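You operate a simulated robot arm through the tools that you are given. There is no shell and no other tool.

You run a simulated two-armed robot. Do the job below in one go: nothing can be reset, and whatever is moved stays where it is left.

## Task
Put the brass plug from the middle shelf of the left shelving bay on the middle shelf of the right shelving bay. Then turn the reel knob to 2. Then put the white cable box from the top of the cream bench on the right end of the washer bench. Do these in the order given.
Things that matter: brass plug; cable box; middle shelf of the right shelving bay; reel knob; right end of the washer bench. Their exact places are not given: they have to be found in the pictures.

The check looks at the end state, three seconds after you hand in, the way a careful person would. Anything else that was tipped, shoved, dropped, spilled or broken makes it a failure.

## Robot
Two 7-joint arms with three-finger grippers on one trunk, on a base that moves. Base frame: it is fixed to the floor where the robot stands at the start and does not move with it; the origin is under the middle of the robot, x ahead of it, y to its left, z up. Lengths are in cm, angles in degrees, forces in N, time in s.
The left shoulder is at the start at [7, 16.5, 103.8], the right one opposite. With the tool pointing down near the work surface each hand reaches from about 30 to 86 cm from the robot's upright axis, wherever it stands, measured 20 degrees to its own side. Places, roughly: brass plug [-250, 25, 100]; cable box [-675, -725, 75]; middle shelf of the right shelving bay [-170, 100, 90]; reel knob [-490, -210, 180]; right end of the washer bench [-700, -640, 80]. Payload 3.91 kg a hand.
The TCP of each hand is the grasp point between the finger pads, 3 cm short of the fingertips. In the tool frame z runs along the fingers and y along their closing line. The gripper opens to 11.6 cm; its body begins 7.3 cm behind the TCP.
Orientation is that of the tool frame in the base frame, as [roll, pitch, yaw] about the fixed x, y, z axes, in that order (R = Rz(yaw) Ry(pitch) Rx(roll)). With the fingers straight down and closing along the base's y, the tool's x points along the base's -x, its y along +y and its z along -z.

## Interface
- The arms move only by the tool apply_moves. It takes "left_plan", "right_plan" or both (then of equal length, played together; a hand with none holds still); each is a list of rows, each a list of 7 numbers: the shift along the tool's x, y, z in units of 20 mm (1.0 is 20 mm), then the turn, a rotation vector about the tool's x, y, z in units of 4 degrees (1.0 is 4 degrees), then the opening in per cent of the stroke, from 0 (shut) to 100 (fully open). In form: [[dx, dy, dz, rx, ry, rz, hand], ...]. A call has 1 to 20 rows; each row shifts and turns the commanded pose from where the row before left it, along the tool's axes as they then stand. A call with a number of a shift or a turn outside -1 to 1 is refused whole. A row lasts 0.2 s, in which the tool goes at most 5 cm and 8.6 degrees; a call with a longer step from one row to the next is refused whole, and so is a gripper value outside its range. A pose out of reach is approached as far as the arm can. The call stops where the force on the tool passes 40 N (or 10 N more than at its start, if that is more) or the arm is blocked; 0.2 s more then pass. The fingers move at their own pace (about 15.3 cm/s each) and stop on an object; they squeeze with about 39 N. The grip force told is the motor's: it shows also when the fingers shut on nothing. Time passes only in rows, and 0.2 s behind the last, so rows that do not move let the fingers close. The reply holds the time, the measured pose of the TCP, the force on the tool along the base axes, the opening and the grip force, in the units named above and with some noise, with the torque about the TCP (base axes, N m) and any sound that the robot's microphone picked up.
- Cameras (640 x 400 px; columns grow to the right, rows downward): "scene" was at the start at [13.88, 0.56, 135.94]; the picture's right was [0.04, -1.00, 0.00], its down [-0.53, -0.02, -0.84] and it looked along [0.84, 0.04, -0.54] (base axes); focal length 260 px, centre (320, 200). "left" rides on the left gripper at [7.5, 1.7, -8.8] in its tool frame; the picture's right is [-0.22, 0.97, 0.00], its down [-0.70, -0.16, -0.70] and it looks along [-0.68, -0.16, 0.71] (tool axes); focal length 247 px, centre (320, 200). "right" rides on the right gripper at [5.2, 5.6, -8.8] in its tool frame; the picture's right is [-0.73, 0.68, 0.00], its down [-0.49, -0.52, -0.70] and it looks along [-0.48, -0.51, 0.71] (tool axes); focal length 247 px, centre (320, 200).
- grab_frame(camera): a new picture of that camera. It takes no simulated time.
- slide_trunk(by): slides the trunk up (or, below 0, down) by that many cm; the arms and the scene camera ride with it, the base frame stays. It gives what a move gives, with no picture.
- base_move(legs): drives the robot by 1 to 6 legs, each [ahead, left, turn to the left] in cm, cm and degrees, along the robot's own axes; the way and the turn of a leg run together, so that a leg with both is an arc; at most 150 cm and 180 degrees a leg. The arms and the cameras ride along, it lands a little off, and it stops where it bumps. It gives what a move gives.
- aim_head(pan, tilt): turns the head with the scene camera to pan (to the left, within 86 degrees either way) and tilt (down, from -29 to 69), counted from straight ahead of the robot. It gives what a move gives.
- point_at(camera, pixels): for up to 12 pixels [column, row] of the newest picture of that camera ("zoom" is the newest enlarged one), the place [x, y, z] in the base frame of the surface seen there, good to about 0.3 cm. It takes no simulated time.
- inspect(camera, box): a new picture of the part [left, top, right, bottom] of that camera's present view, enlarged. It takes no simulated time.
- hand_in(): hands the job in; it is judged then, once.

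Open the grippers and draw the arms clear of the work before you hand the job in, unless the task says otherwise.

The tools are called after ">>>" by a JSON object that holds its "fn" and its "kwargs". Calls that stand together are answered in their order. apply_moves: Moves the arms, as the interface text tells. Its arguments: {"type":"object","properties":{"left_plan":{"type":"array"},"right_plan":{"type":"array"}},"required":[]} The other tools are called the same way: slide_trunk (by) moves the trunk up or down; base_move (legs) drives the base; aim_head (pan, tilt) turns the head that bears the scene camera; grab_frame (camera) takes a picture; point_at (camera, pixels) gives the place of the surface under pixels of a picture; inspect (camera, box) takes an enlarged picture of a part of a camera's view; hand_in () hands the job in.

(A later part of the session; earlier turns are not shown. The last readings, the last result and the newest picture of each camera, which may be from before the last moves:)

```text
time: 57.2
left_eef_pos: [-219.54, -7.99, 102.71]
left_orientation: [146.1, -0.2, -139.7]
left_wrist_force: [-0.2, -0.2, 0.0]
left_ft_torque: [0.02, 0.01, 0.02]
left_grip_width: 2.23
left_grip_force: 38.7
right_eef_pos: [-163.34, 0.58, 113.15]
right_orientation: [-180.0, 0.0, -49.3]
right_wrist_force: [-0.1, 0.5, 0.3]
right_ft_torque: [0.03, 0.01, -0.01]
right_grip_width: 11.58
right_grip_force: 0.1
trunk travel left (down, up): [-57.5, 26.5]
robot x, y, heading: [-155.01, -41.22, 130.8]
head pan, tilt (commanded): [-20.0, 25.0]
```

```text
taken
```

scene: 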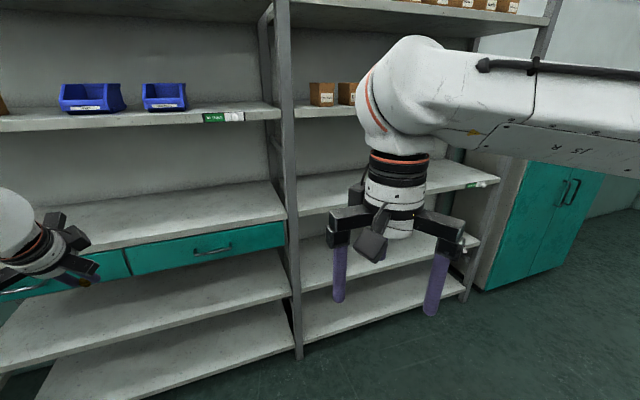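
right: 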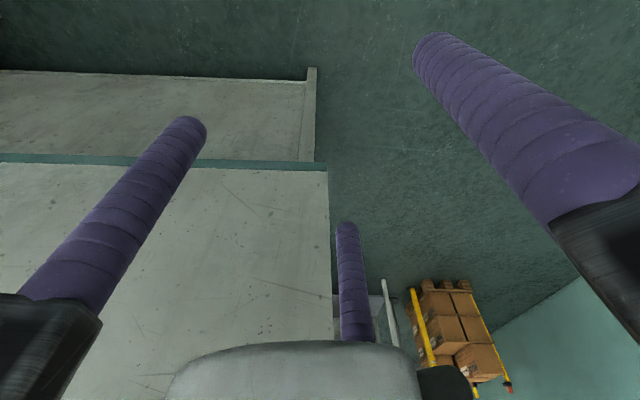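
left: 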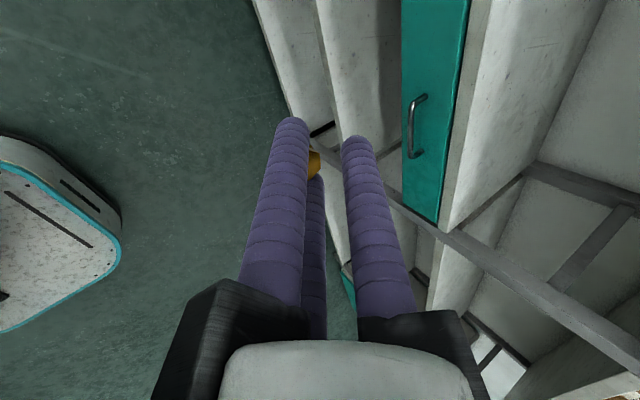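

The arm was blocked in the last row — probably the wrist touched the front edge of the shelf above (its force stayed low); the bins at (90, 97) and (165, 97) stand as before. The plug is still held (2.2 cm, 39 N). I move the base 103 cm to the right, parallel to the shelves.

>>> {"fn": "base_move", "kwargs": {"legs": [[0, -103, 0]]}}

>>> {"fn": "aim_head", "kwargs": {"pan": 15, "tilt": 25}}

>>> {"fn": "grab_frame", "kwargs": {"camera": "scene"}}

>>> {"fn": "grab_frame", "kwargs": {"camera": "left"}}

```text
time: 62.5
left_eef_pos: [-140.76, 59.52, 102.83]
left_orientation: [146.1, -0.1, -139.9]
left_wrist_force: [-0.7, -0.4, 0.1]
left_ft_torque: [0.02, -0.01, -0.02]
left_grip_width: 2.23
left_grip_force: 38.4
right_eef_pos: [-84.38, 67.78, 113.06]
right_orientation: [-179.9, 0.0, -49.7]
right_wrist_force: [0.2, -0.2, -0.2]
right_ft_torque: [0.01, 0.01, 0.02]
right_grip_width: 11.61
right_grip_force: 0.0
trunk travel left (down, up): [-57.5, 26.5]
robot x, y, heading: [-76.12, 25.91, 130.1]
head pan, tilt (commanded): [-20.0, 25.0]
```

```text
time: 63.5
left_eef_pos: [-140.6, 59.53, 102.75]
left_orientation: [146.1, -0.1, -140.1]
left_wrist_force: [0.4, -0.5, -0.5]
left_ft_torque: [-0.03, 0.01, -0.01]
left_grip_width: 2.23
left_grip_force: 38.8
right_eef_pos: [-84.45, 67.71, 113.12]
right_orientation: [-179.9, 0.0, -49.7]
right_wrist_force: [-0.1, 0.2, -0.4]
right_ft_torque: [-0.04, -0.04, -0.02]
right_grip_width: 11.61
right_grip_force: 0.0
trunk travel left (down, up): [-57.5, 26.5]
robot x, y, heading: [-76.6, 25.41, 130.4]
head pan, tilt (commanded): [15.0, 25.0]
```

```text
taken
```

scene: 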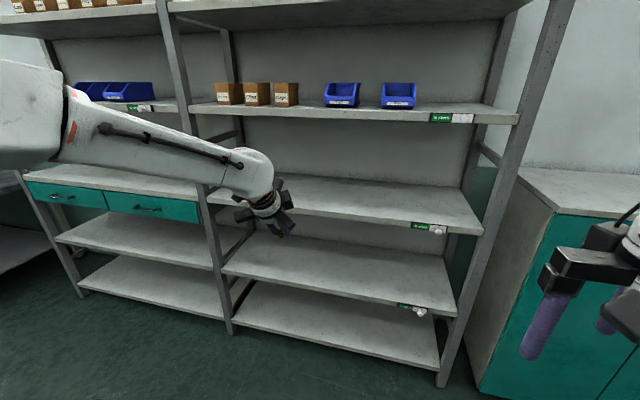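

```text
taken
```

left: 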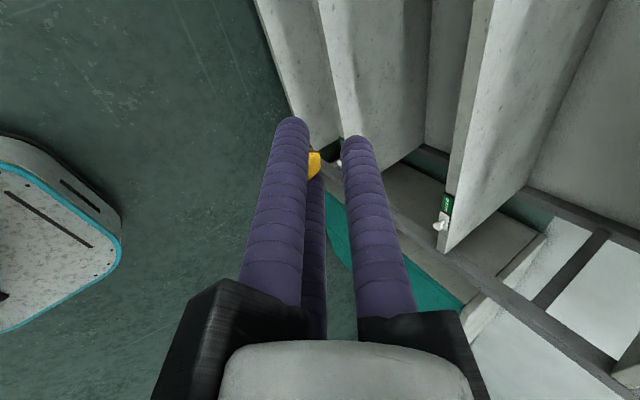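

The hand is at s≈67, in front of the right bay's free middle shelf (row 200). I measure the cabinet and the shelf edges ahead before driving in.

>>> {"fn": "point_at", "kwargs": {"camera": "scene", "pixels": [[557, 212], [530, 175], [600, 260], [470, 330], [515, 115], [420, 218], [350, 205], [300, 195], [350, 185], [300, 106], [300, 112], [262, 192]]}}

>>> {"fn": "apply_moves", "kwargs": {"left_plan": [[0, -0.475, 0.705, -0.13, 0, 0, 0], [0, -0.475, 0.705, -0.13, 0, 0, 0], [0, -0.475, 0.705, -0.13, 0, 0, 0], [0, -0.475, 0.705, -0.13, 0, 0, 0]]}}

```text
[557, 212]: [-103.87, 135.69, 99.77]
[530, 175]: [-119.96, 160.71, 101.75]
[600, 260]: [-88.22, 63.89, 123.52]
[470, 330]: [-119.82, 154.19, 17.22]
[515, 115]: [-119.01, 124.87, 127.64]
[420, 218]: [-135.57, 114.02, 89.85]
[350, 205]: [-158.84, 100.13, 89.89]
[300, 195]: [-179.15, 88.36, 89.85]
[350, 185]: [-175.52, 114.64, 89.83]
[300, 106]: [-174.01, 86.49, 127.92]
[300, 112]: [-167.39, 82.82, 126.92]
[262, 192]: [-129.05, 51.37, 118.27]
```

```text
time: 64.5
left_eef_pos: [-140.8, 59.56, 96.04]
left_orientation: [144.1, -0.1, -139.9]
left_wrist_force: [0.4, -0.1, -0.3]
left_ft_torque: [-0.01, -0.02, -0.01]
left_grip_width: 2.23
left_grip_force: 39.0
right_eef_pos: [-84.46, 67.81, 113.05]
right_orientation: [-179.9, 0.0, -49.7]
right_wrist_force: [0.3, -0.3, -0.8]
right_ft_torque: [-0.01, 0.01, 0.01]
right_grip_width: 11.6
right_grip_force: 0.1
trunk travel left (down, up): [-57.5, 26.5]
robot x, y, heading: [-76.13, 25.9, 130.2]
head pan, tilt (commanded): [15.0, 25.0]
```

Cabinet front is at n≈171, so nothing stands in the way. I drive ahead 46 cm so the hand enters the middle shelf of the right bay at z≈96.

>>> {"fn": "base_move", "kwargs": {"legs": [[36, 0, 0]]}}

>>> {"fn": "grab_frame", "kwargs": {"camera": "scene"}}

>>> {"fn": "grab_frame", "kwargs": {"camera": "left"}}

```text
time: 66.9
left_eef_pos: [-164.25, 86.6, 96.03]
left_orientation: [144.1, -0.1, -139.7]
left_wrist_force: [-0.3, 0.3, 0.2]
left_ft_torque: [0.0, 0.01, -0.02]
left_grip_width: 2.23
left_grip_force: 39.1
right_eef_pos: [-107.74, 94.97, 113.0]
right_orientation: [-180.0, 0.1, -49.4]
right_wrist_force: [0.5, 0.4, -0.3]
right_ft_torque: [-0.02, 0.03, 0.03]
right_grip_width: 11.59
right_grip_force: 0.0
trunk travel left (down, up): [-57.5, 26.5]
robot x, y, heading: [-99.62, 52.75, 130.7]
head pan, tilt (commanded): [15.0, 25.0]
```

```text
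taken
```

scene: 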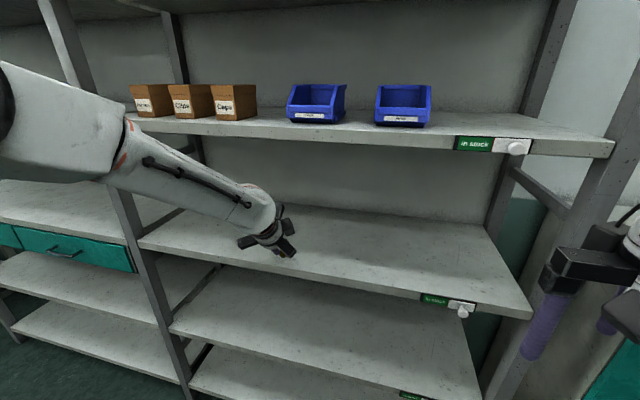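

```text
taken
```

left: 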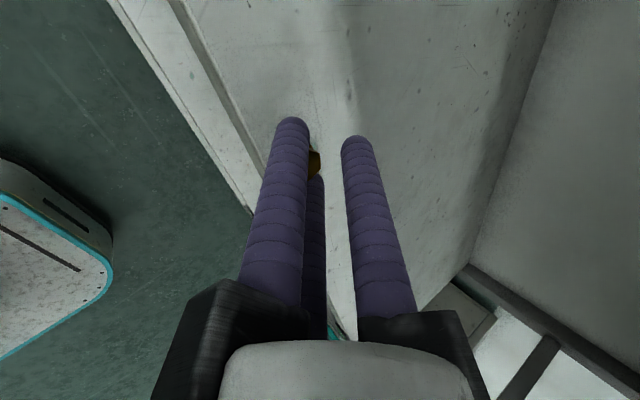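

The hand is just over the shelf edge (n≈173). I go another 10 cm ahead with the base.

>>> {"fn": "base_move", "kwargs": {"legs": [[10, 0, 0]]}}

>>> {"fn": "grab_frame", "kwargs": {"camera": "left"}}

>>> {"fn": "inspect", "kwargs": {"camera": "scene", "box": [200, 160, 400, 285]}}

```text
time: 68.0
left_eef_pos: [-170.7, 93.82, 96.02]
left_orientation: [144.1, -0.1, -139.6]
left_wrist_force: [0.7, 1.0, -0.5]
left_ft_torque: [0.01, 0.0, 0.01]
left_grip_width: 2.24
left_grip_force: 38.2
right_eef_pos: [-114.4, 102.4, 113.17]
right_orientation: [180.0, 0.0, -49.3]
right_wrist_force: [0.0, -1.0, -0.3]
right_ft_torque: [-0.04, -0.02, 0.03]
right_grip_width: 11.59
right_grip_force: 0.0
trunk travel left (down, up): [-57.5, 26.5]
robot x, y, heading: [-106.23, 60.51, 130.9]
head pan, tilt (commanded): [15.0, 25.0]
```

```text
taken
```

left: 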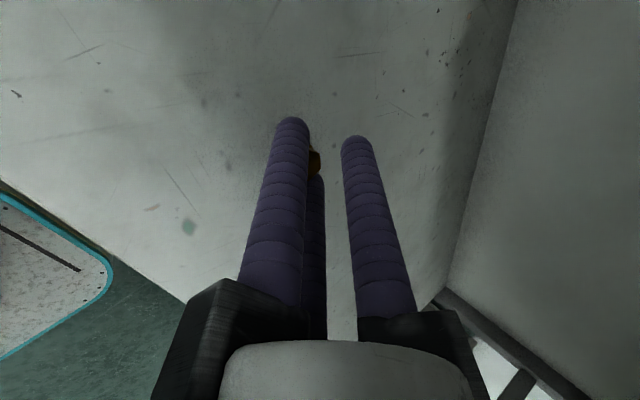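

```text
3.20 times, centred on (300, 222) of scene
```

zoom: 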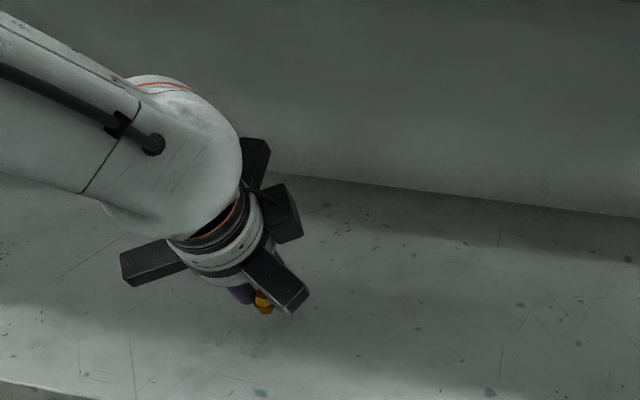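

The plug hovers ~2.3 cm above the right bay's middle shelf, about 10 cm behind its edge. I lower straight down 2.2 cm slowly.

>>> {"fn": "apply_moves", "kwargs": {"left_plan": [[0, -0.2, 0.28, 0, 0, 0, 0], [0, -0.2, 0.28, 0, 0, 0, 0], [0, -0.16, 0.22, 0, 0, 0, 0], [0, -0.09, 0.12, 0, 0, 0, 0], [0, 0, 0, 0, 0, 0, 0]]}}

>>> {"fn": "inspect", "kwargs": {"camera": "scene", "box": [240, 210, 320, 260]}}

```text
time: 69.2
left_eef_pos: [-170.73, 93.84, 93.76]
left_orientation: [144.1, -0.1, -139.6]
left_wrist_force: [-0.4, -0.5, -1.0]
left_ft_torque: [-0.01, 0.01, 0.02]
left_grip_width: 2.24
left_grip_force: 38.9
right_eef_pos: [-114.35, 102.49, 113.06]
right_orientation: [-179.9, 0.1, -49.3]
right_wrist_force: [0.1, -0.4, 0.1]
right_ft_torque: [0.0, -0.02, -0.02]
right_grip_width: 11.61
right_grip_force: 0.0
trunk travel left (down, up): [-57.5, 26.5]
robot x, y, heading: [-106.28, 60.49, 130.9]
head pan, tilt (commanded): [15.0, 25.0]
```

```text
8.00 times, centred on (280, 235) of scene
```

zoom: 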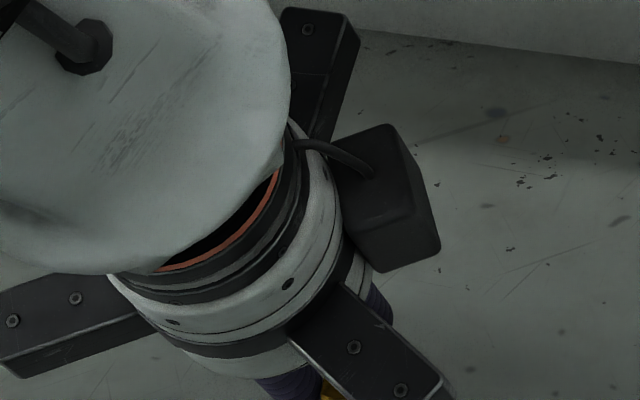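

I am at z=93.76 against 93.63 when I gripped it on the other shelf, so I lower by about 0.15 cm more and watch the force, then open gently.

>>> {"fn": "apply_moves", "kwargs": {"left_plan": [[0, -0.03, 0.04, 0, 0, 0, 0], [0, -0.01, 0.02, 0, 0, 0, 0], [0, 0, 0, 0, 0, 0, 0]]}}

>>> {"fn": "inspect", "kwargs": {"camera": "scene", "box": [240, 225, 320, 275]}}

```text
time: 70.0
left_eef_pos: [-170.75, 93.8, 93.67]
left_orientation: [144.1, -0.1, -139.6]
left_wrist_force: [0.0, 0.8, -0.7]
left_ft_torque: [0.01, 0.01, -0.02]
left_grip_width: 2.25
left_grip_force: 39.3
right_eef_pos: [-114.34, 102.35, 113.21]
right_orientation: [179.9, 0.0, -49.3]
right_wrist_force: [0.0, -0.1, -0.1]
right_ft_torque: [0.0, 0.0, 0.02]
right_grip_width: 11.61
right_grip_force: 0.0
trunk travel left (down, up): [-57.5, 26.5]
robot x, y, heading: [-105.95, 60.5, 131.1]
head pan, tilt (commanded): [15.0, 25.0]
```

```text
8.00 times, centred on (280, 250) of scene
```

zoom: 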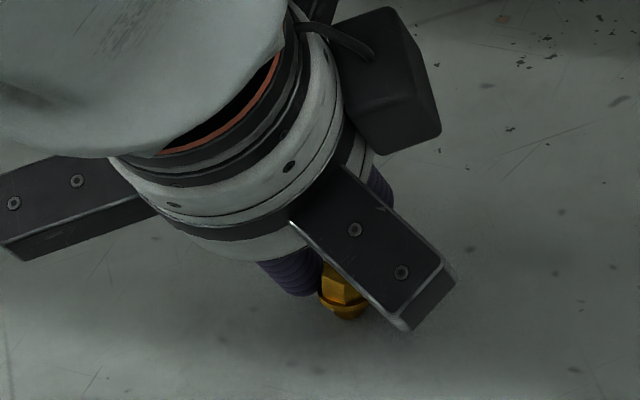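

The plug's thread is practically on the shelf. I open slowly to 38 % and wait.

>>> {"fn": "apply_moves", "kwargs": {"left_plan": [[0, 0, 0, 0, 0, 0, 21], [0, 0, 0, 0, 0, 0, 24], [0, 0, 0, 0, 0, 0, 30], [0, 0, 0, 0, 0, 0, 38], [0, 0, 0, 0, 0, 0, 38]]}}

>>> {"fn": "inspect", "kwargs": {"camera": "scene", "box": [240, 225, 320, 275]}}

>>> {"fn": "grab_frame", "kwargs": {"camera": "left"}}

```text
time: 71.2
left_eef_pos: [-170.83, 93.89, 93.56]
left_orientation: [144.0, -0.2, -139.6]
left_wrist_force: [0.4, -0.1, 0.2]
left_ft_torque: [0.04, 0.0, 0.0]
left_grip_width: 4.42
left_grip_force: 0.1
right_eef_pos: [-114.37, 102.47, 113.21]
right_orientation: [-179.9, -0.1, -49.4]
right_wrist_force: [-0.3, -0.6, 0.5]
right_ft_torque: [0.0, 0.0, -0.01]
right_grip_width: 11.61
right_grip_force: 0.0
trunk travel left (down, up): [-57.5, 26.5]
robot x, y, heading: [-106.21, 60.69, 130.7]
head pan, tilt (commanded): [15.0, 25.0]
```

```text
8.00 times, centred on (280, 250) of scene
```

zoom: 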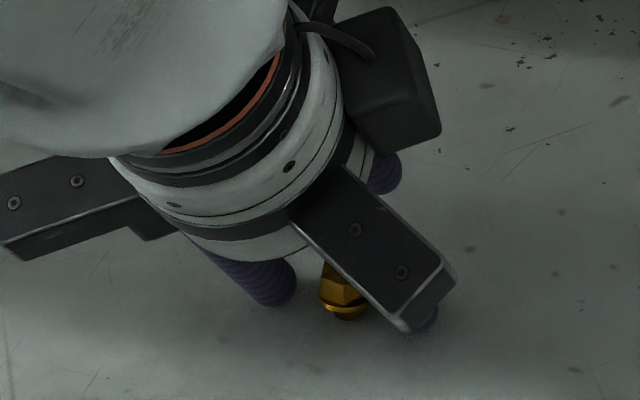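

```text
taken
```

left: 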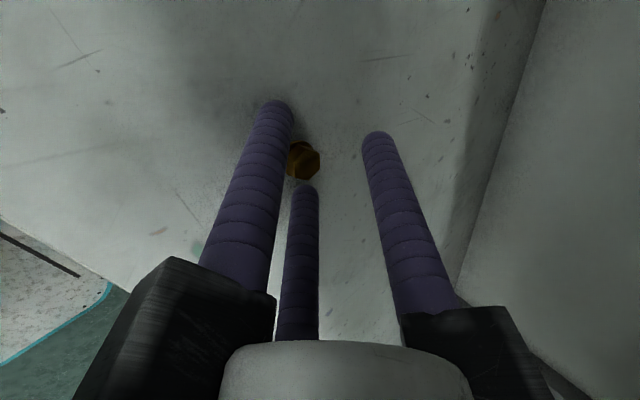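

The plug stands upright on the right bay's middle shelf. I withdraw the hand along its own axis, then check.

>>> {"fn": "apply_moves", "kwargs": {"left_plan": [[0, 0, -0.5, 0, 0, 0, 40], [0, 0, -1, 0, 0, 0, 40], [0, 0, -1, 0, 0, 0, 40], [0, 0, -1, 0, 0, 0, 40], [0, 0, -1, 0, 0, 0, 40], [0, 0, -1, 0, 0, 0, 40], [0, 0, -0.5, 0, 0, 0, 40]]}}

>>> {"fn": "base_move", "kwargs": {"legs": [[-40, 0, 0]]}}

>>> {"fn": "grab_frame", "kwargs": {"camera": "scene"}}

```text
time: 72.8
left_eef_pos: [-166.09, 88.44, 103.49]
left_orientation: [144.0, -0.2, -139.6]
left_wrist_force: [0.9, -0.4, -1.1]
left_ft_torque: [0.02, -0.01, 0.02]
left_grip_width: 4.66
left_grip_force: 0.1
right_eef_pos: [-114.32, 102.45, 113.1]
right_orientation: [-179.9, 0.0, -49.4]
right_wrist_force: [0.1, 0.7, -0.9]
right_ft_torque: [-0.01, 0.02, 0.01]
right_grip_width: 11.61
right_grip_force: 0.2
trunk travel left (down, up): [-57.5, 26.5]
robot x, y, heading: [-106.04, 60.56, 130.6]
head pan, tilt (commanded): [15.0, 25.0]
```

```text
time: 75.3
left_eef_pos: [-140.36, 58.7, 103.36]
left_orientation: [144.0, -0.1, -139.8]
left_wrist_force: [0.1, 0.4, 0.1]
left_ft_torque: [0.0, -0.02, 0.03]
left_grip_width: 4.66
left_grip_force: 0.1
right_eef_pos: [-88.61, 72.41, 112.91]
right_orientation: [-180.0, 0.0, -49.5]
right_wrist_force: [-0.2, 0.0, -0.3]
right_ft_torque: [0.01, 0.03, -0.01]
right_grip_width: 11.6
right_grip_force: 0.1
trunk travel left (down, up): [-57.5, 26.5]
robot x, y, heading: [-80.43, 30.96, 130.6]
head pan, tilt (commanded): [15.0, 25.0]
```

```text
taken
```

scene: 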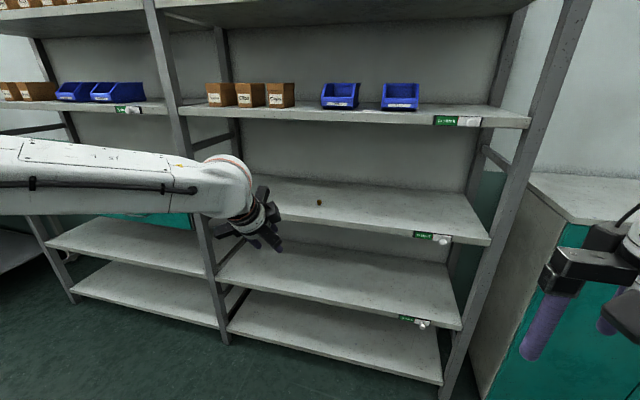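

The plug stands at (320, 202) on the right bay's middle shelf, and everything else stands as before. Next the reel knob near (-490, -210, 180): I turn left 90° to face along the corridor and look.

>>> {"fn": "base_move", "kwargs": {"legs": [[-6, 0, 0], [0, 0, 90]]}}

>>> {"fn": "aim_head", "kwargs": {"pan": 0, "tilt": 10}}

>>> {"fn": "grab_frame", "kwargs": {"camera": "scene"}}

```text
time: 80.1
left_eef_pos: [-103.94, -34.27, 103.46]
left_orientation: [144.0, -0.2, -49.3]
left_wrist_force: [0.8, -0.7, 0.0]
left_ft_torque: [-0.02, -0.04, 0.02]
left_grip_width: 4.62
left_grip_force: 0.1
right_eef_pos: [-118.13, 17.54, 113.18]
right_orientation: [180.0, 0.0, 41.0]
right_wrist_force: [-0.1, 0.2, -0.2]
right_ft_torque: [0.02, -0.01, -0.02]
right_grip_width: 11.63
right_grip_force: 0.0
trunk travel left (down, up): [-57.5, 26.5]
robot x, y, heading: [-76.5, 26.42, -139.1]
head pan, tilt (commanded): [15.0, 25.0]
```

```text
time: 80.9
left_eef_pos: [-103.9, -34.23, 103.47]
left_orientation: [144.0, 0.0, -49.5]
left_wrist_force: [0.1, -0.3, 0.5]
left_ft_torque: [0.01, 0.0, 0.03]
left_grip_width: 4.64
left_grip_force: 0.2
right_eef_pos: [-118.16, 17.65, 113.13]
right_orientation: [179.9, 0.0, 40.9]
right_wrist_force: [0.3, 0.7, 0.4]
right_ft_torque: [-0.03, -0.01, 0.02]
right_grip_width: 11.61
right_grip_force: 0.1
trunk travel left (down, up): [-57.5, 26.5]
robot x, y, heading: [-76.47, 26.18, -139.1]
head pan, tilt (commanded): [0.0, 10.0]
```

```text
taken
```

scene: 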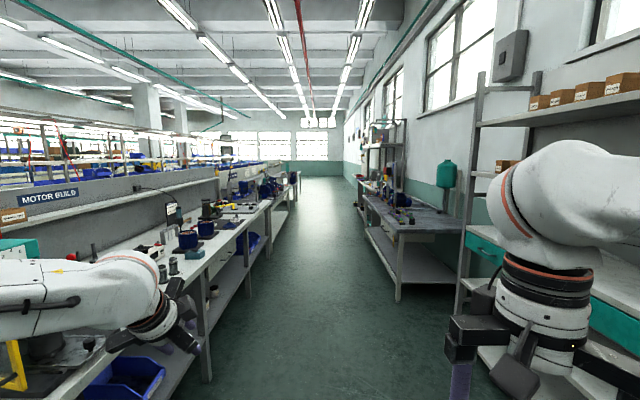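

The corridor ahead is free. The knob is expected beyond the workbench on the right; I enlarge that region around (390, 150).

>>> {"fn": "inspect", "kwargs": {"camera": "scene", "box": [330, 100, 490, 250]}}

>>> {"fn": "point_at", "kwargs": {"camera": "scene", "pixels": [[445, 175], [400, 140], [375, 130], [398, 160], [398, 300], [372, 245], [270, 210], [205, 375], [250, 290], [165, 260]]}}

```text
2.67 times, centred on (410, 175) of scene
```

zoom: 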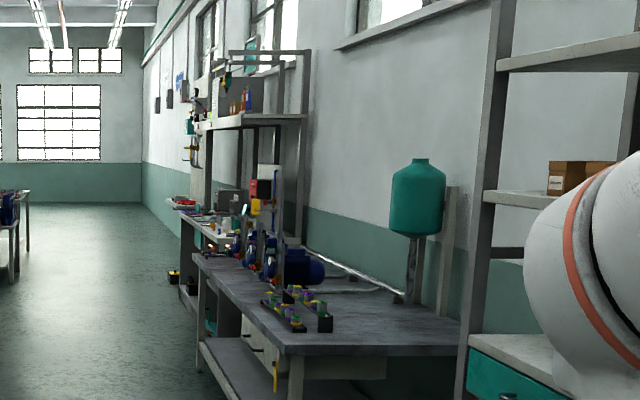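

```text
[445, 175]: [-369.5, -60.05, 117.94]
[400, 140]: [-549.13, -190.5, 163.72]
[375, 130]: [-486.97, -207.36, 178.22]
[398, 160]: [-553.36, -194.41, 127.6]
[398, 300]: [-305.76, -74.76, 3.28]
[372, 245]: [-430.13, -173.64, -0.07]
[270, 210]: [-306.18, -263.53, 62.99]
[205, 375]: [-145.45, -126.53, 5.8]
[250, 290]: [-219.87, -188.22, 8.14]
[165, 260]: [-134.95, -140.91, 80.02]
```

The point (375, 130) lies at (-487, -207, 178), the reel's place. The corridor between n≈0 and n≈141 is clear with me at n≈70; I drive ahead 300 cm in legs.

>>> {"fn": "base_move", "kwargs": {"legs": [[100, 0, 0], [100, 0, 0], [100, 0, 0]]}}

>>> {"fn": "aim_head", "kwargs": {"pan": -30, "tilt": -5}}

>>> {"fn": "grab_frame", "kwargs": {"camera": "scene"}}

```text
time: 95.7
left_eef_pos: [-329.12, -232.27, 103.41]
left_orientation: [144.1, -0.1, -48.5]
left_wrist_force: [0.1, -0.6, -0.9]
left_ft_torque: [0.01, 0.02, 0.03]
left_grip_width: 4.66
left_grip_force: 0.0
right_eef_pos: [-344.09, -180.83, 113.06]
right_orientation: [-180.0, 0.0, 41.7]
right_wrist_force: [0.7, -0.2, -0.3]
right_ft_torque: [0.01, -0.02, 0.01]
right_grip_width: 11.6
right_grip_force: 0.1
trunk travel left (down, up): [-57.5, 26.5]
robot x, y, heading: [-301.94, -171.89, -138.1]
head pan, tilt (commanded): [0.0, 10.0]
```

```text
time: 96.6
left_eef_pos: [-329.14, -232.33, 103.47]
left_orientation: [144.0, -0.1, -48.5]
left_wrist_force: [-0.1, -0.2, 0.2]
left_ft_torque: [0.01, 0.01, -0.02]
left_grip_width: 4.63
left_grip_force: 0.0
right_eef_pos: [-344.01, -180.78, 113.12]
right_orientation: [180.0, 0.0, 41.7]
right_wrist_force: [-0.6, 0.2, 0.0]
right_ft_torque: [0.03, 0.0, 0.01]
right_grip_width: 11.58
right_grip_force: 0.1
trunk travel left (down, up): [-57.5, 26.5]
robot x, y, heading: [-302.62, -171.57, -138.2]
head pan, tilt (commanded): [-30.0, -5.0]
```

```text
taken
```

scene: 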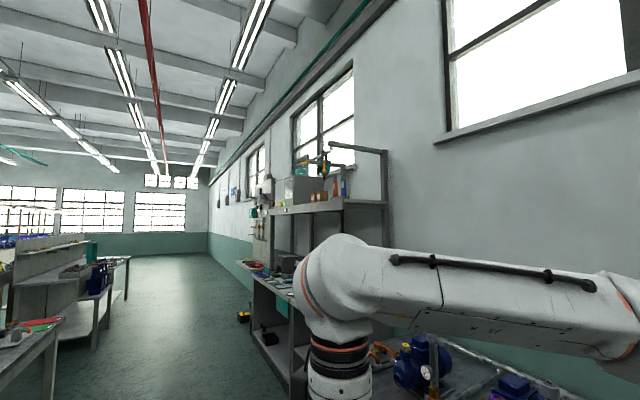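

The reel hangs at about (322, 160) above a rack shelf. I enlarge it.

>>> {"fn": "inspect", "kwargs": {"camera": "scene", "box": [260, 130, 400, 220]}}

>>> {"fn": "point_at", "kwargs": {"camera": "zoom", "pixels": [[290, 120], [300, 150], [330, 70], [200, 150], [170, 250], [570, 90], [280, 180], [350, 200], [560, 330], [230, 330]]}}

```text
4.44 times, centred on (330, 175) of scene
```

zoom: 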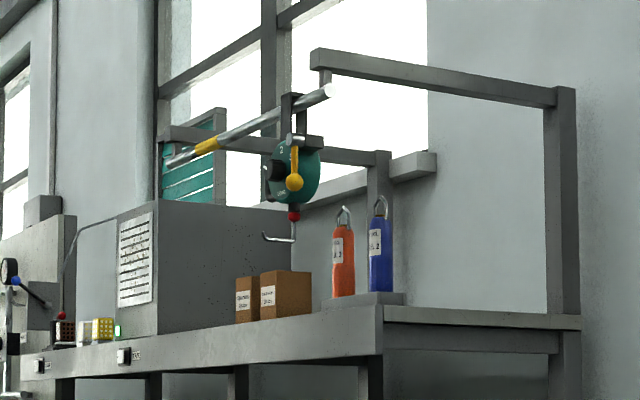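

```text
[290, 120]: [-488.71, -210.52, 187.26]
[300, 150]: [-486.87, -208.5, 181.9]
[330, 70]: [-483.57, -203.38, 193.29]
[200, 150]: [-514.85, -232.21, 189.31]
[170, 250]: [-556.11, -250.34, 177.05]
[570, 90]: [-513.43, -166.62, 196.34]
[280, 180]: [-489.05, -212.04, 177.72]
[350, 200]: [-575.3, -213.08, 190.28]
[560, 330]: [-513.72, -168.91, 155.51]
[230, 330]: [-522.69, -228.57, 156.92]
```

The reel is a teal balancer with a black hub and a yellow lever with a dial ("2" at its top), hanging at about (-488, -210, 181). I drive closer along the corridor and look at it with the head panned right.

>>> {"fn": "base_move", "kwargs": {"legs": [[80, 0, -1]]}}

>>> {"fn": "aim_head", "kwargs": {"pan": -50, "tilt": -15}}

>>> {"fn": "grab_frame", "kwargs": {"camera": "scene"}}

>>> {"fn": "aim_head", "kwargs": {"pan": -50, "tilt": 30}}

>>> {"fn": "grab_frame", "kwargs": {"camera": "scene"}}

```text
time: 100.9
left_eef_pos: [-388.56, -285.19, 103.35]
left_orientation: [144.1, -0.1, -48.5]
left_wrist_force: [0.2, 0.6, 0.4]
left_ft_torque: [-0.01, 0.02, 0.02]
left_grip_width: 4.68
left_grip_force: 0.0
right_eef_pos: [-403.43, -233.56, 113.02]
right_orientation: [-180.0, 0.0, 41.6]
right_wrist_force: [0.4, 0.1, 0.4]
right_ft_torque: [0.01, -0.03, 0.0]
right_grip_width: 11.59
right_grip_force: 0.2
trunk travel left (down, up): [-57.5, 26.5]
robot x, y, heading: [-361.78, -224.63, -138.4]
head pan, tilt (commanded): [-30.0, -5.0]
```

```text
time: 101.7
left_eef_pos: [-388.45, -285.09, 103.36]
left_orientation: [144.0, -0.1, -48.7]
left_wrist_force: [0.0, 0.0, -0.1]
left_ft_torque: [0.03, 0.01, 0.01]
left_grip_width: 4.64
left_grip_force: 0.0
right_eef_pos: [-403.27, -233.56, 113.19]
right_orientation: [180.0, 0.0, 41.6]
right_wrist_force: [0.3, -0.7, 0.6]
right_ft_torque: [0.03, 0.02, 0.01]
right_grip_width: 11.58
right_grip_force: 0.0
trunk travel left (down, up): [-57.5, 26.5]
robot x, y, heading: [-361.26, -224.76, -138.4]
head pan, tilt (commanded): [-50.0, -15.0]
```

```text
taken
```

scene: 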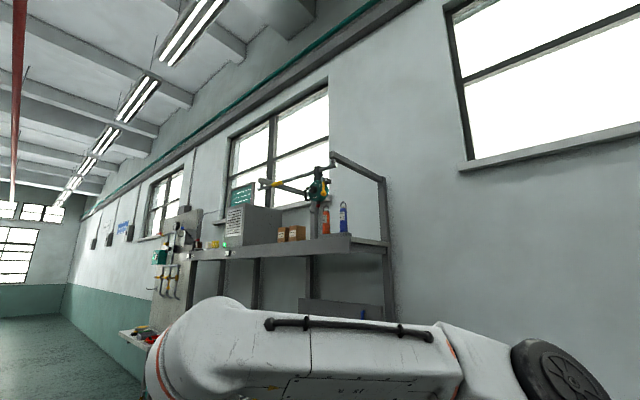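

```text
time: 102.8
left_eef_pos: [-388.55, -285.1, 103.36]
left_orientation: [143.9, -0.1, -48.7]
left_wrist_force: [0.4, -0.2, 0.3]
left_ft_torque: [-0.03, 0.01, 0.0]
left_grip_width: 4.63
left_grip_force: 0.1
right_eef_pos: [-403.45, -233.63, 113.1]
right_orientation: [180.0, -0.1, 41.8]
right_wrist_force: [0.5, 0.2, 0.1]
right_ft_torque: [-0.03, 0.01, 0.0]
right_grip_width: 11.6
right_grip_force: 0.1
trunk travel left (down, up): [-57.5, 26.5]
robot x, y, heading: [-361.94, -224.53, -138.2]
head pan, tilt (commanded): [-50.0, 30.0]
```

```text
taken
```

scene: 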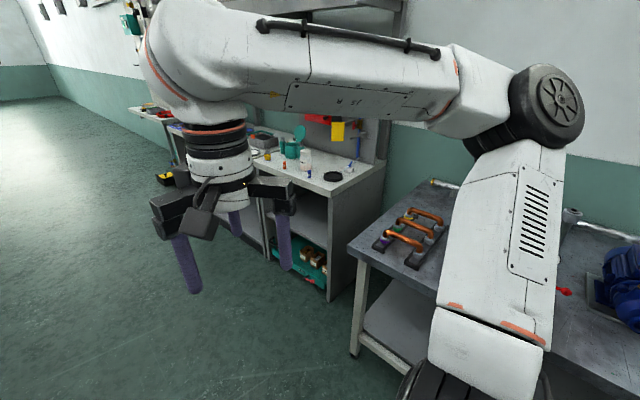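

I see the lower bench beneath the rack with small items, and the end of the motor workbench. I measure their borders from this picture.

>>> {"fn": "point_at", "kwargs": {"camera": "scene", "pixels": [[350, 247], [355, 352], [330, 195], [384, 170], [262, 160], [330, 297], [172, 130], [300, 165], [335, 178], [168, 180], [340, 125], [270, 250]]}}

>>> {"fn": "aim_head", "kwargs": {"pan": -50, "tilt": -15}}

>>> {"fn": "inspect", "kwargs": {"camera": "scene", "box": [240, 150, 400, 250]}}

>>> {"fn": "inspect", "kwargs": {"camera": "scene", "box": [295, 160, 343, 220]}}

```text
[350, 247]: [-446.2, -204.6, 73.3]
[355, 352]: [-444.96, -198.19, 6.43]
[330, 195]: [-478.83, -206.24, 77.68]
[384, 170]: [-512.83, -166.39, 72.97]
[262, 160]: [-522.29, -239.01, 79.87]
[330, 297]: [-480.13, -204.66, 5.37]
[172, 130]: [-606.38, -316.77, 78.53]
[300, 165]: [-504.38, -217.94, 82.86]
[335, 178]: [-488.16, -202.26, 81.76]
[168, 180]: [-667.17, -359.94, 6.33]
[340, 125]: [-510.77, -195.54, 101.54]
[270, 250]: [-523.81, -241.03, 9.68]
```

```text
time: 103.9
left_eef_pos: [-388.56, -285.13, 103.35]
left_orientation: [144.1, -0.1, -48.7]
left_wrist_force: [-0.7, 0.0, -0.4]
left_ft_torque: [0.0, 0.01, 0.0]
left_grip_width: 4.62
left_grip_force: 0.1
right_eef_pos: [-403.37, -233.64, 113.03]
right_orientation: [180.0, 0.0, 41.7]
right_wrist_force: [0.4, -1.0, 0.3]
right_ft_torque: [-0.02, -0.02, -0.03]
right_grip_width: 11.58
right_grip_force: 0.1
trunk travel left (down, up): [-57.5, 26.5]
robot x, y, heading: [-361.4, -224.8, -138.1]
head pan, tilt (commanded): [-50.0, -15.0]
```

```text
4.00 times, centred on (320, 200) of scene
```

zoom: 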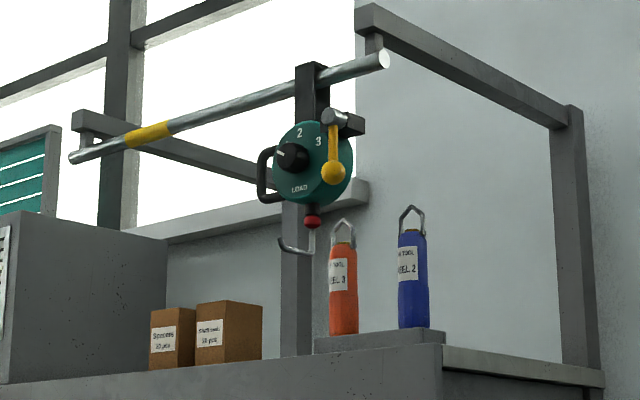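

```text
6.67 times, centred on (319, 190) of scene
```

zoom: 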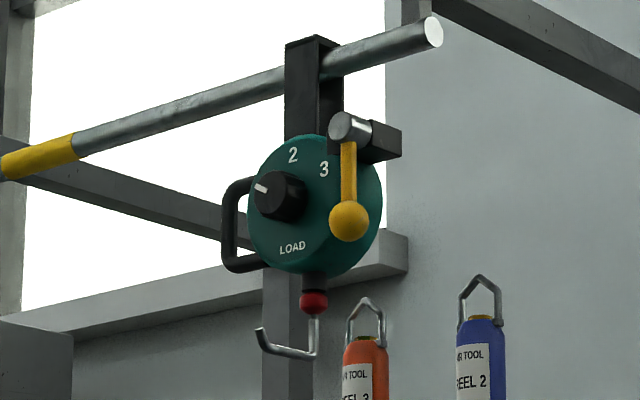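

I see the reel's face: a black knob at zoom (280, 195) with a white mark to the upper left, "2" at the top, "3" to its right; a yellow ball lever hangs on the right side. I measure points on the face to find its orientation.

>>> {"fn": "point_at", "kwargs": {"camera": "zoom", "pixels": [[305, 145], [310, 170], [318, 235], [295, 240], [270, 230], [335, 150], [280, 200], [270, 188], [348, 220], [350, 130], [255, 205], [320, 255]]}}

```text
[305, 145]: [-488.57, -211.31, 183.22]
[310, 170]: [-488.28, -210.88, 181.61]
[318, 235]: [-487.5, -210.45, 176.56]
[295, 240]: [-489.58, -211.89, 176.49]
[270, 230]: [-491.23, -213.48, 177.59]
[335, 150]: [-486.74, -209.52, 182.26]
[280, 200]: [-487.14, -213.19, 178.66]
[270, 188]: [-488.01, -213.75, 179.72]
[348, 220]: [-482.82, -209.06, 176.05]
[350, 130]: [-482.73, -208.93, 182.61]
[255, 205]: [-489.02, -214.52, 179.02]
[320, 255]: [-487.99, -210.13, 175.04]
```

The face is parallel to the wall (normal towards the corridor), at n≈160, with the knob's front at n≈157.7, centre near s≈508.8, z≈179. I raise the trunk 26 cm, drive 69 cm ahead and turn right to face the wall.

>>> {"fn": "slide_trunk", "kwargs": {"by": 26}}

>>> {"fn": "base_move", "kwargs": {"legs": [[69, 0, 0], [0, 0, -90.9]]}}

>>> {"fn": "aim_head", "kwargs": {"pan": 12, "tilt": -8}}

>>> {"fn": "grab_frame", "kwargs": {"camera": "scene"}}

```text
time: 106.6
left_eef_pos: [-388.52, -285.02, 129.36]
left_orientation: [144.0, -0.1, -48.6]
left_wrist_force: [-0.4, -0.2, 0.6]
left_ft_torque: [0.0, 0.0, -0.01]
left_grip_width: 4.67
left_grip_force: 0.1
right_eef_pos: [-403.49, -233.63, 139.04]
right_orientation: [180.0, 0.0, 41.6]
right_wrist_force: [0.3, -0.2, 1.3]
right_ft_torque: [0.01, 0.0, 0.0]
right_grip_width: 11.61
right_grip_force: 0.0
trunk travel left (down, up): [-83.5, 0.5]
robot x, y, heading: [-361.38, -224.69, -138.2]
head pan, tilt (commanded): [-50.0, -15.0]
```

```text
time: 114.2
left_eef_pos: [-474.28, -244.43, 129.47]
left_orientation: [144.1, -0.2, -137.8]
left_wrist_force: [0.0, 0.5, 0.2]
left_ft_torque: [-0.03, 0.01, 0.0]
left_grip_width: 4.67
left_grip_force: 0.1
right_eef_pos: [-422.9, -228.93, 139.12]
right_orientation: [179.9, 0.0, -47.5]
right_wrist_force: [0.5, 0.9, -0.7]
right_ft_torque: [-0.01, 0.01, 0.0]
right_grip_width: 11.59
right_grip_force: 0.0
trunk travel left (down, up): [-83.5, 0.5]
robot x, y, heading: [-413.03, -270.4, 132.7]
head pan, tilt (commanded): [-50.0, -15.0]
```

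```text
time: 115.5
left_eef_pos: [-474.16, -244.43, 129.37]
left_orientation: [144.0, -0.1, -137.8]
left_wrist_force: [0.2, 0.2, -0.5]
left_ft_torque: [0.02, -0.01, 0.0]
left_grip_width: 4.66
left_grip_force: 0.0
right_eef_pos: [-422.87, -228.86, 139.14]
right_orientation: [-180.0, 0.0, -47.7]
right_wrist_force: [0.6, 0.4, 0.1]
right_ft_torque: [0.0, 0.0, -0.02]
right_grip_width: 11.57
right_grip_force: 0.1
trunk travel left (down, up): [-83.5, 0.5]
robot x, y, heading: [-413.32, -270.56, 132.4]
head pan, tilt (commanded): [12.0, -8.0]
```

```text
taken
```

scene: 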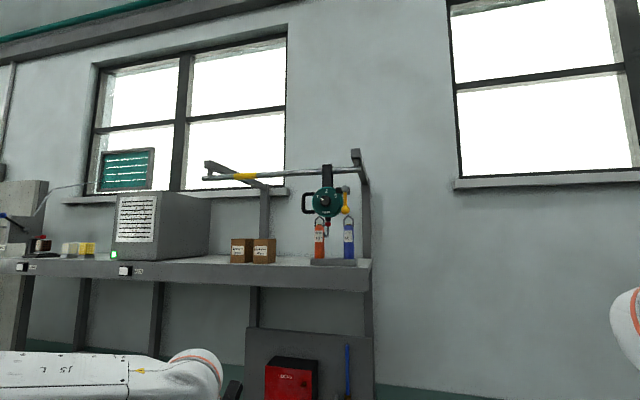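

Now I see the reel nearly frontally at (324, 200). I enlarge it.

>>> {"fn": "inspect", "kwargs": {"camera": "scene", "box": [292, 175, 356, 235]}}

>>> {"fn": "point_at", "kwargs": {"camera": "zoom", "pixels": [[310, 250], [330, 250], [325, 180], [250, 200], [380, 200], [380, 290], [540, 310], [545, 145], [180, 250], [300, 330], [330, 60], [335, 480]]}}

```text
6.67 times, centred on (324, 205) of scene
```

zoom: 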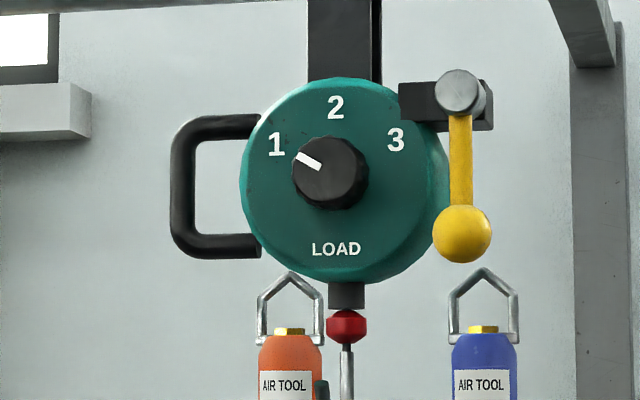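

```text
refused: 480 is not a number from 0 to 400
```

The dial shows 1 at upper left, 2 at the top, 3 at upper right, and the knob's white mark points at 1; it must turn about 57° clockwise. I measure the knob's centre and surroundings.

>>> {"fn": "point_at", "kwargs": {"camera": "zoom", "pixels": [[310, 175], [330, 165], [345, 180], [309, 160], [280, 200], [395, 200], [340, 100], [462, 235], [460, 92], [185, 190], [345, 260], [330, 190]]}}

```text
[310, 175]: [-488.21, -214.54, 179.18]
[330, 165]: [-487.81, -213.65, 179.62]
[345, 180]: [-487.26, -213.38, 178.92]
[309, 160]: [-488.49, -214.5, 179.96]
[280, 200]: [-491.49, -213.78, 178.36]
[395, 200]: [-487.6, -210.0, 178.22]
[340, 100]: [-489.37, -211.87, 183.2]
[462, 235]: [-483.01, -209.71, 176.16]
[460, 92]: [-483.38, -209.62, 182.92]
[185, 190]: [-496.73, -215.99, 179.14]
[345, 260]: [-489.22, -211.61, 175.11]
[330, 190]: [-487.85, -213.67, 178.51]
```

The knob axis is at about (-487.9, -214.0, 179.4), dia ≈2.9 cm. I check how far the lever's black bracket at zoom (410, 105) sticks out, so no finger touches it.

>>> {"fn": "point_at", "kwargs": {"camera": "zoom", "pixels": [[410, 105], [425, 120], [402, 90], [488, 122], [440, 110], [460, 160], [435, 235], [345, 325], [345, 295], [210, 125], [215, 248], [350, 60]]}}

```text
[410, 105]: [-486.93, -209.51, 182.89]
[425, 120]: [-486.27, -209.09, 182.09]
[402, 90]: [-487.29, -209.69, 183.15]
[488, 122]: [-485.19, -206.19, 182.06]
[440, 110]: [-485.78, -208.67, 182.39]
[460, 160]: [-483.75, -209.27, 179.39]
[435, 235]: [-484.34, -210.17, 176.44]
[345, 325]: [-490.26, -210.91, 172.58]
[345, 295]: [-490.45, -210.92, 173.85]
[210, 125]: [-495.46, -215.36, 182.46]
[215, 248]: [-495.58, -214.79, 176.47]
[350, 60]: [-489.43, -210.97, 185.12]
```

The bracket is flush with the face (n≈160.3); only the yellow lever, at least 5.9 cm off the knob's axis, sticks out. I rotate the left hand to horizontal (tool along the wall normal, one finger up).

>>> {"fn": "apply_moves", "kwargs": {"left_plan": [[0, 0, 0, -1, 0, 0, 43], [0, 0, 0, -1, 0, 0, 43], [0, 0, 0, -1, 0, 0, 43], [0, 0, 0, -1, 0, 0, 43], [0, 0, 0, -1, 0, 0, 43], [0, 0, 0, -1, 0, 0, 43], [0, 0, 0, -1, 0, 0, 43], [0, 0, 0, -1, 0, 0, 43], [0, 0, 0, -1, 0, 0, 43], [0, 0, 0, -1, 0, 0, 43], [0, 0, 0, -1, 0, 0, 43], [0, 0, 0, -1, 0, 0, 43], [0, 0, 0, -1, 0, 0, 43], [0, 0, 0, -0.5, 0, 0, 43]]}}

>>> {"fn": "apply_moves", "kwargs": {"left_plan": [[0, 1, 0, 0, 0, 0, 43], [0, 1, 0, 0, 0, 0, 43], [0, 1, 0, 0, 0, 0, 43], [0, 1, 0, 0, 0, 0, 43], [0, 1, 0, 0, 0, 0, 43], [0, 1, 0, 0, 0, 0, 43], [0, 1, 0, 0, 0, 0, 43], [0, 1, 0, 0, 0, 0, 43], [0, 1, 0, 0, 0, 0, 43], [0, 1, 0, 0, 0, 0, 43], [0, 1, 0, 0, 0, 0, 43], [0, 1, 0, 0, 0, 0, 43], [0, 1, 0, 0, 0, 0, 43], [0, 1, 0, 0, 0, 0, 43], [0, 1, 0, 0, 0, 0, 43], [0, 1, 0, 0, 0, 0, 43], [0, 1, 0, 0, 0, 0, 43], [0, 1, 0, 0, 0, 0, 43], [0, 1, 0, 0, 0, 0, 43], [0, 1, 0, 0, 0, 0, 43]]}}

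>>> {"fn": "grab_frame", "kwargs": {"camera": "scene"}}

```text
time: 118.5
left_eef_pos: [-474.29, -244.51, 129.5]
left_orientation: [90.0, -0.2, -137.8]
left_wrist_force: [0.1, 1.0, 0.1]
left_ft_torque: [-0.05, -0.01, 0.0]
left_grip_width: 5.01
left_grip_force: 0.2
right_eef_pos: [-422.93, -228.85, 138.96]
right_orientation: [180.0, 0.0, -47.4]
right_wrist_force: [-0.4, -0.4, 0.2]
right_ft_torque: [0.01, -0.03, 0.0]
right_grip_width: 11.61
right_grip_force: 0.0
trunk travel left (down, up): [-83.5, 0.5]
robot x, y, heading: [-413.34, -270.14, 132.5]
head pan, tilt (commanded): [12.0, -8.0]
```

```text
time: 122.8
left_eef_pos: [-474.0, -244.2, 169.4]
left_orientation: [90.0, -0.2, -137.9]
left_wrist_force: [0.5, -0.1, -0.7]
left_ft_torque: [0.03, -0.02, 0.02]
left_grip_width: 4.97
left_grip_force: 0.1
right_eef_pos: [-422.89, -228.8, 139.04]
right_orientation: [-180.0, 0.0, -47.5]
right_wrist_force: [0.7, -0.2, -0.8]
right_ft_torque: [-0.01, 0.02, -0.03]
right_grip_width: 11.61
right_grip_force: 0.0
trunk travel left (down, up): [-83.5, 0.5]
robot x, y, heading: [-413.18, -270.59, 132.5]
head pan, tilt (commanded): [12.0, -8.0]
```

```text
taken
```

scene: 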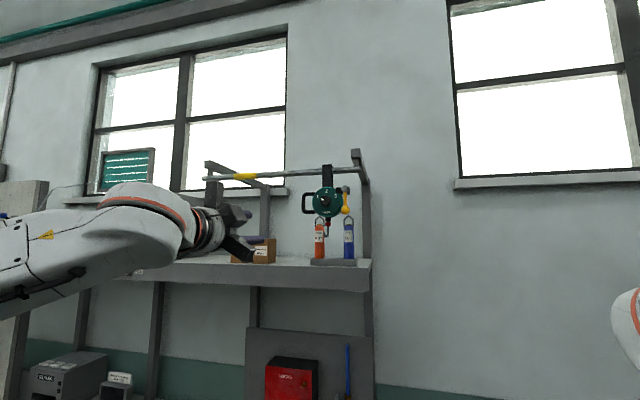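

I raise the hand another 10 cm to knob height, and align the base (turn -1.6°, ahead 12 cm, right 8 cm).

>>> {"fn": "apply_moves", "kwargs": {"left_plan": [[0, 1, 0, 0, 0, 0, 43], [0, 1, 0, 0, 0, 0, 43], [0, 1, 0, 0, 0, 0, 43], [0, 1, 0, 0, 0, 0, 43], [0, 1, 0, 0, 0, 0, 43]]}}

>>> {"fn": "base_move", "kwargs": {"legs": [[0, 0, -1.6], [12, -8, 0]]}}

>>> {"fn": "grab_frame", "kwargs": {"camera": "scene"}}

>>> {"fn": "grab_frame", "kwargs": {"camera": "left"}}

```text
time: 124.0
left_eef_pos: [-474.07, -244.35, 179.33]
left_orientation: [90.0, -0.2, -137.8]
left_wrist_force: [0.2, -0.3, -0.2]
left_ft_torque: [0.0, 0.0, 0.03]
left_grip_width: 4.98
left_grip_force: 0.1
right_eef_pos: [-422.85, -228.85, 139.13]
right_orientation: [-180.0, 0.1, -47.4]
right_wrist_force: [-0.4, -0.8, 0.0]
right_ft_torque: [-0.01, 0.01, -0.03]
right_grip_width: 11.6
right_grip_force: 0.1
trunk travel left (down, up): [-83.5, 0.5]
robot x, y, heading: [-413.11, -270.37, 132.7]
head pan, tilt (commanded): [12.0, -8.0]
```

```text
time: 125.7
left_eef_pos: [-475.26, -228.36, 179.32]
left_orientation: [89.9, 0.0, -139.7]
left_wrist_force: [0.4, 0.4, -0.6]
left_ft_torque: [-0.01, 0.0, -0.04]
left_grip_width: 5.0
left_grip_force: 0.1
right_eef_pos: [-423.4, -214.51, 139.12]
right_orientation: [-179.9, 0.2, -49.3]
right_wrist_force: [0.7, -0.4, 0.2]
right_ft_torque: [0.04, 0.02, -0.03]
right_grip_width: 11.6
right_grip_force: 0.1
trunk travel left (down, up): [-83.5, 0.5]
robot x, y, heading: [-415.14, -255.89, 130.8]
head pan, tilt (commanded): [12.0, -8.0]
```

```text
taken
```

scene: 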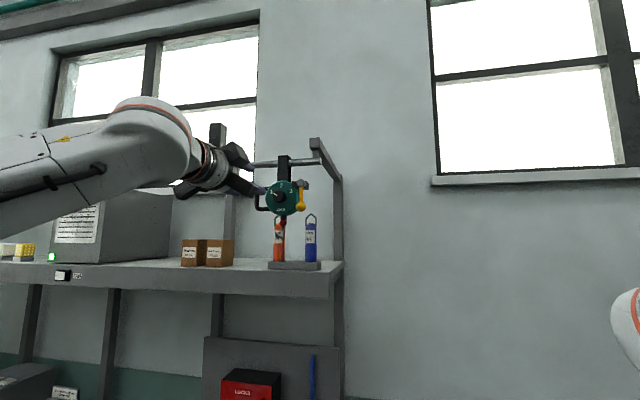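

```text
taken
```

left: 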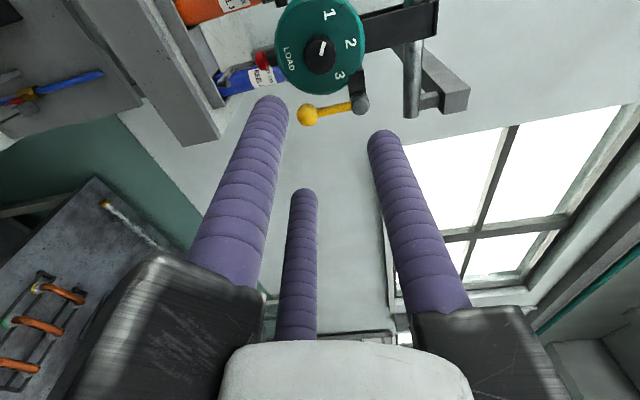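

The left camera sees the dial at (320, 45) and the knob at (320, 55). I measure the knob with it for precise alignment.

>>> {"fn": "inspect", "kwargs": {"camera": "left", "box": [256, 0, 384, 128]}}

>>> {"fn": "point_at", "kwargs": {"camera": "left", "pixels": [[320, 52], [318, 58], [326, 50], [312, 55], [322, 44], [300, 75], [345, 30], [300, 20], [347, 80], [307, 115], [361, 103], [335, 107]]}}

```text
3.12 times, centred on (320, 64) of left
```

zoom: 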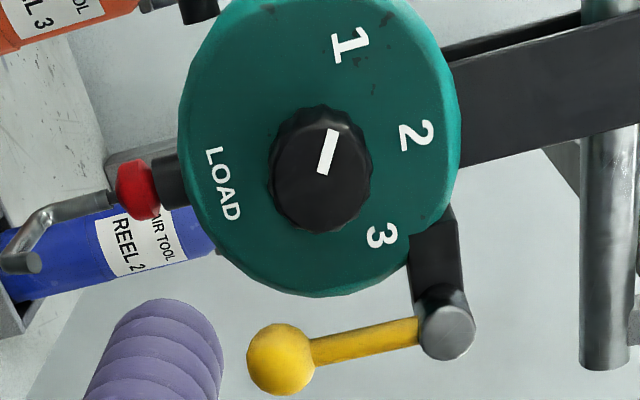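

```text
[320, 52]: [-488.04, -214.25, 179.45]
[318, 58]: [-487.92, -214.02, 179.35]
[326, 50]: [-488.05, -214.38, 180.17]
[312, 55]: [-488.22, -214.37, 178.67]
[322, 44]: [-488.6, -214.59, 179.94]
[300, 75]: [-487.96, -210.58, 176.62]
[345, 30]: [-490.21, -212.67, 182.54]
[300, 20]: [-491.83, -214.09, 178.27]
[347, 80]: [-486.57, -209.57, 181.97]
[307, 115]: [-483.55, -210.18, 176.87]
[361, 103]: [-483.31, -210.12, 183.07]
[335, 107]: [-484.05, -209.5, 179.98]
```

Knob front centre ≈ (-488.0, -214.15, 179.42): relative to the TCP 0.3 cm along x, 0.1 up, 19.1 ahead. I correct the small yaw/offset and advance 15 cm, leaving the fingertips about 1 cm short of the knob.

>>> {"fn": "apply_moves", "kwargs": {"left_plan": [[0.165, 0.05, 0, 0, 0.15, 0, 43], [0, 0, 1, 0, 0, 0, 43], [0, 0, 1, 0, 0, 0, 43], [0, 0, 1, 0, 0, 0, 43], [0, 0, 1, 0, 0, 0, 43], [0, 0, 1, 0, 0, 0, 43], [0, 0, 1, 0, 0, 0, 43], [0, 0, 1, 0, 0, 0, 43], [0, 0, 0.5, 0, 0, 0, 43], [0, 0, 0, 0, 0, 0, 43]]}}

>>> {"fn": "grab_frame", "kwargs": {"camera": "left"}}

>>> {"fn": "grab_frame", "kwargs": {"camera": "scene"}}

```text
time: 127.9
left_eef_pos: [-485.11, -217.01, 179.4]
left_orientation: [90.1, -0.1, -138.9]
left_wrist_force: [0.6, 0.5, 0.5]
left_ft_torque: [0.02, 0.0, -0.03]
left_grip_width: 5.0
left_grip_force: 0.1
right_eef_pos: [-423.52, -214.34, 139.1]
right_orientation: [-180.0, 0.2, -49.4]
right_wrist_force: [0.7, 1.2, -0.6]
right_ft_torque: [0.0, 0.03, 0.03]
right_grip_width: 11.6
right_grip_force: 0.0
trunk travel left (down, up): [-83.5, 0.5]
robot x, y, heading: [-414.93, -256.25, 130.7]
head pan, tilt (commanded): [12.0, -8.0]
```

```text
taken
```

left: 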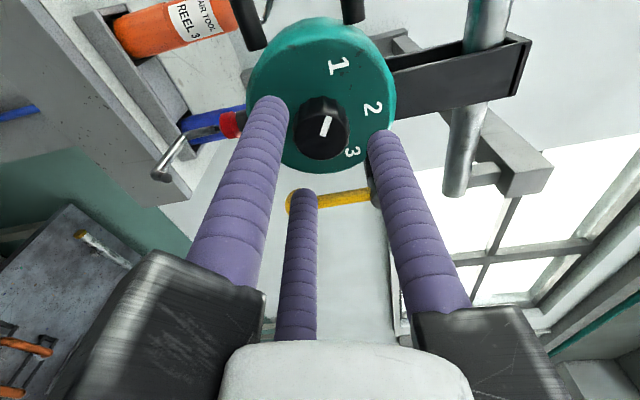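

```text
taken
```

scene: 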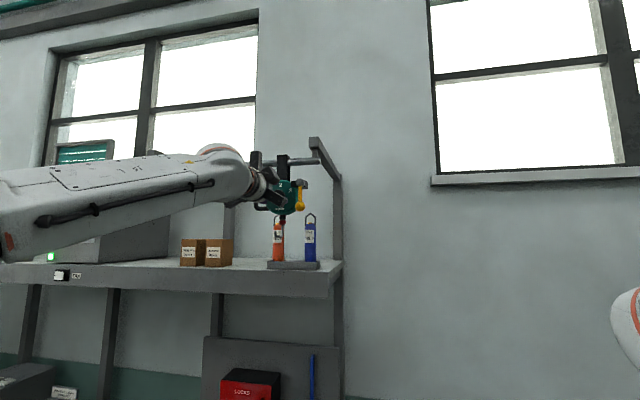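

The knob is centred between the fingers at (322, 128). I measure once more before the final approach.

>>> {"fn": "inspect", "kwargs": {"camera": "left", "box": [272, 88, 368, 168]}}

>>> {"fn": "point_at", "kwargs": {"camera": "left", "pixels": [[320, 128], [326, 126], [320, 134], [310, 130], [330, 135], [318, 122], [332, 118], [350, 100], [300, 160]]}}

```text
5.00 times, centred on (320, 128) of left
```

zoom: 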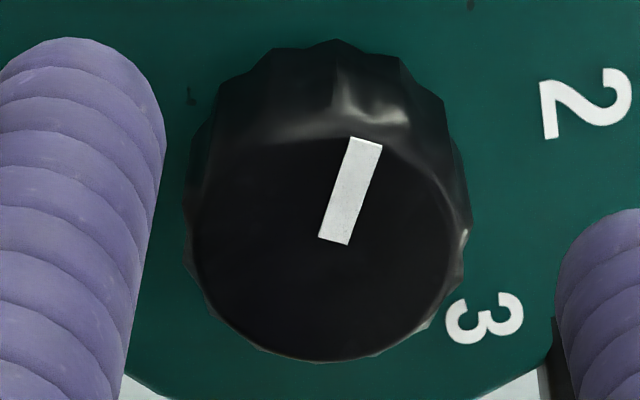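

```text
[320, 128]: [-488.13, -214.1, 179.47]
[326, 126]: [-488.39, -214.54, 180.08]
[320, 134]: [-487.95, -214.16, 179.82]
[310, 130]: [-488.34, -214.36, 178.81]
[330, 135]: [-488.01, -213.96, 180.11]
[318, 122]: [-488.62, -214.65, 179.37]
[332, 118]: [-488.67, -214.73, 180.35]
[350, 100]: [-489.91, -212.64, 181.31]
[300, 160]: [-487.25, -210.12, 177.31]
```

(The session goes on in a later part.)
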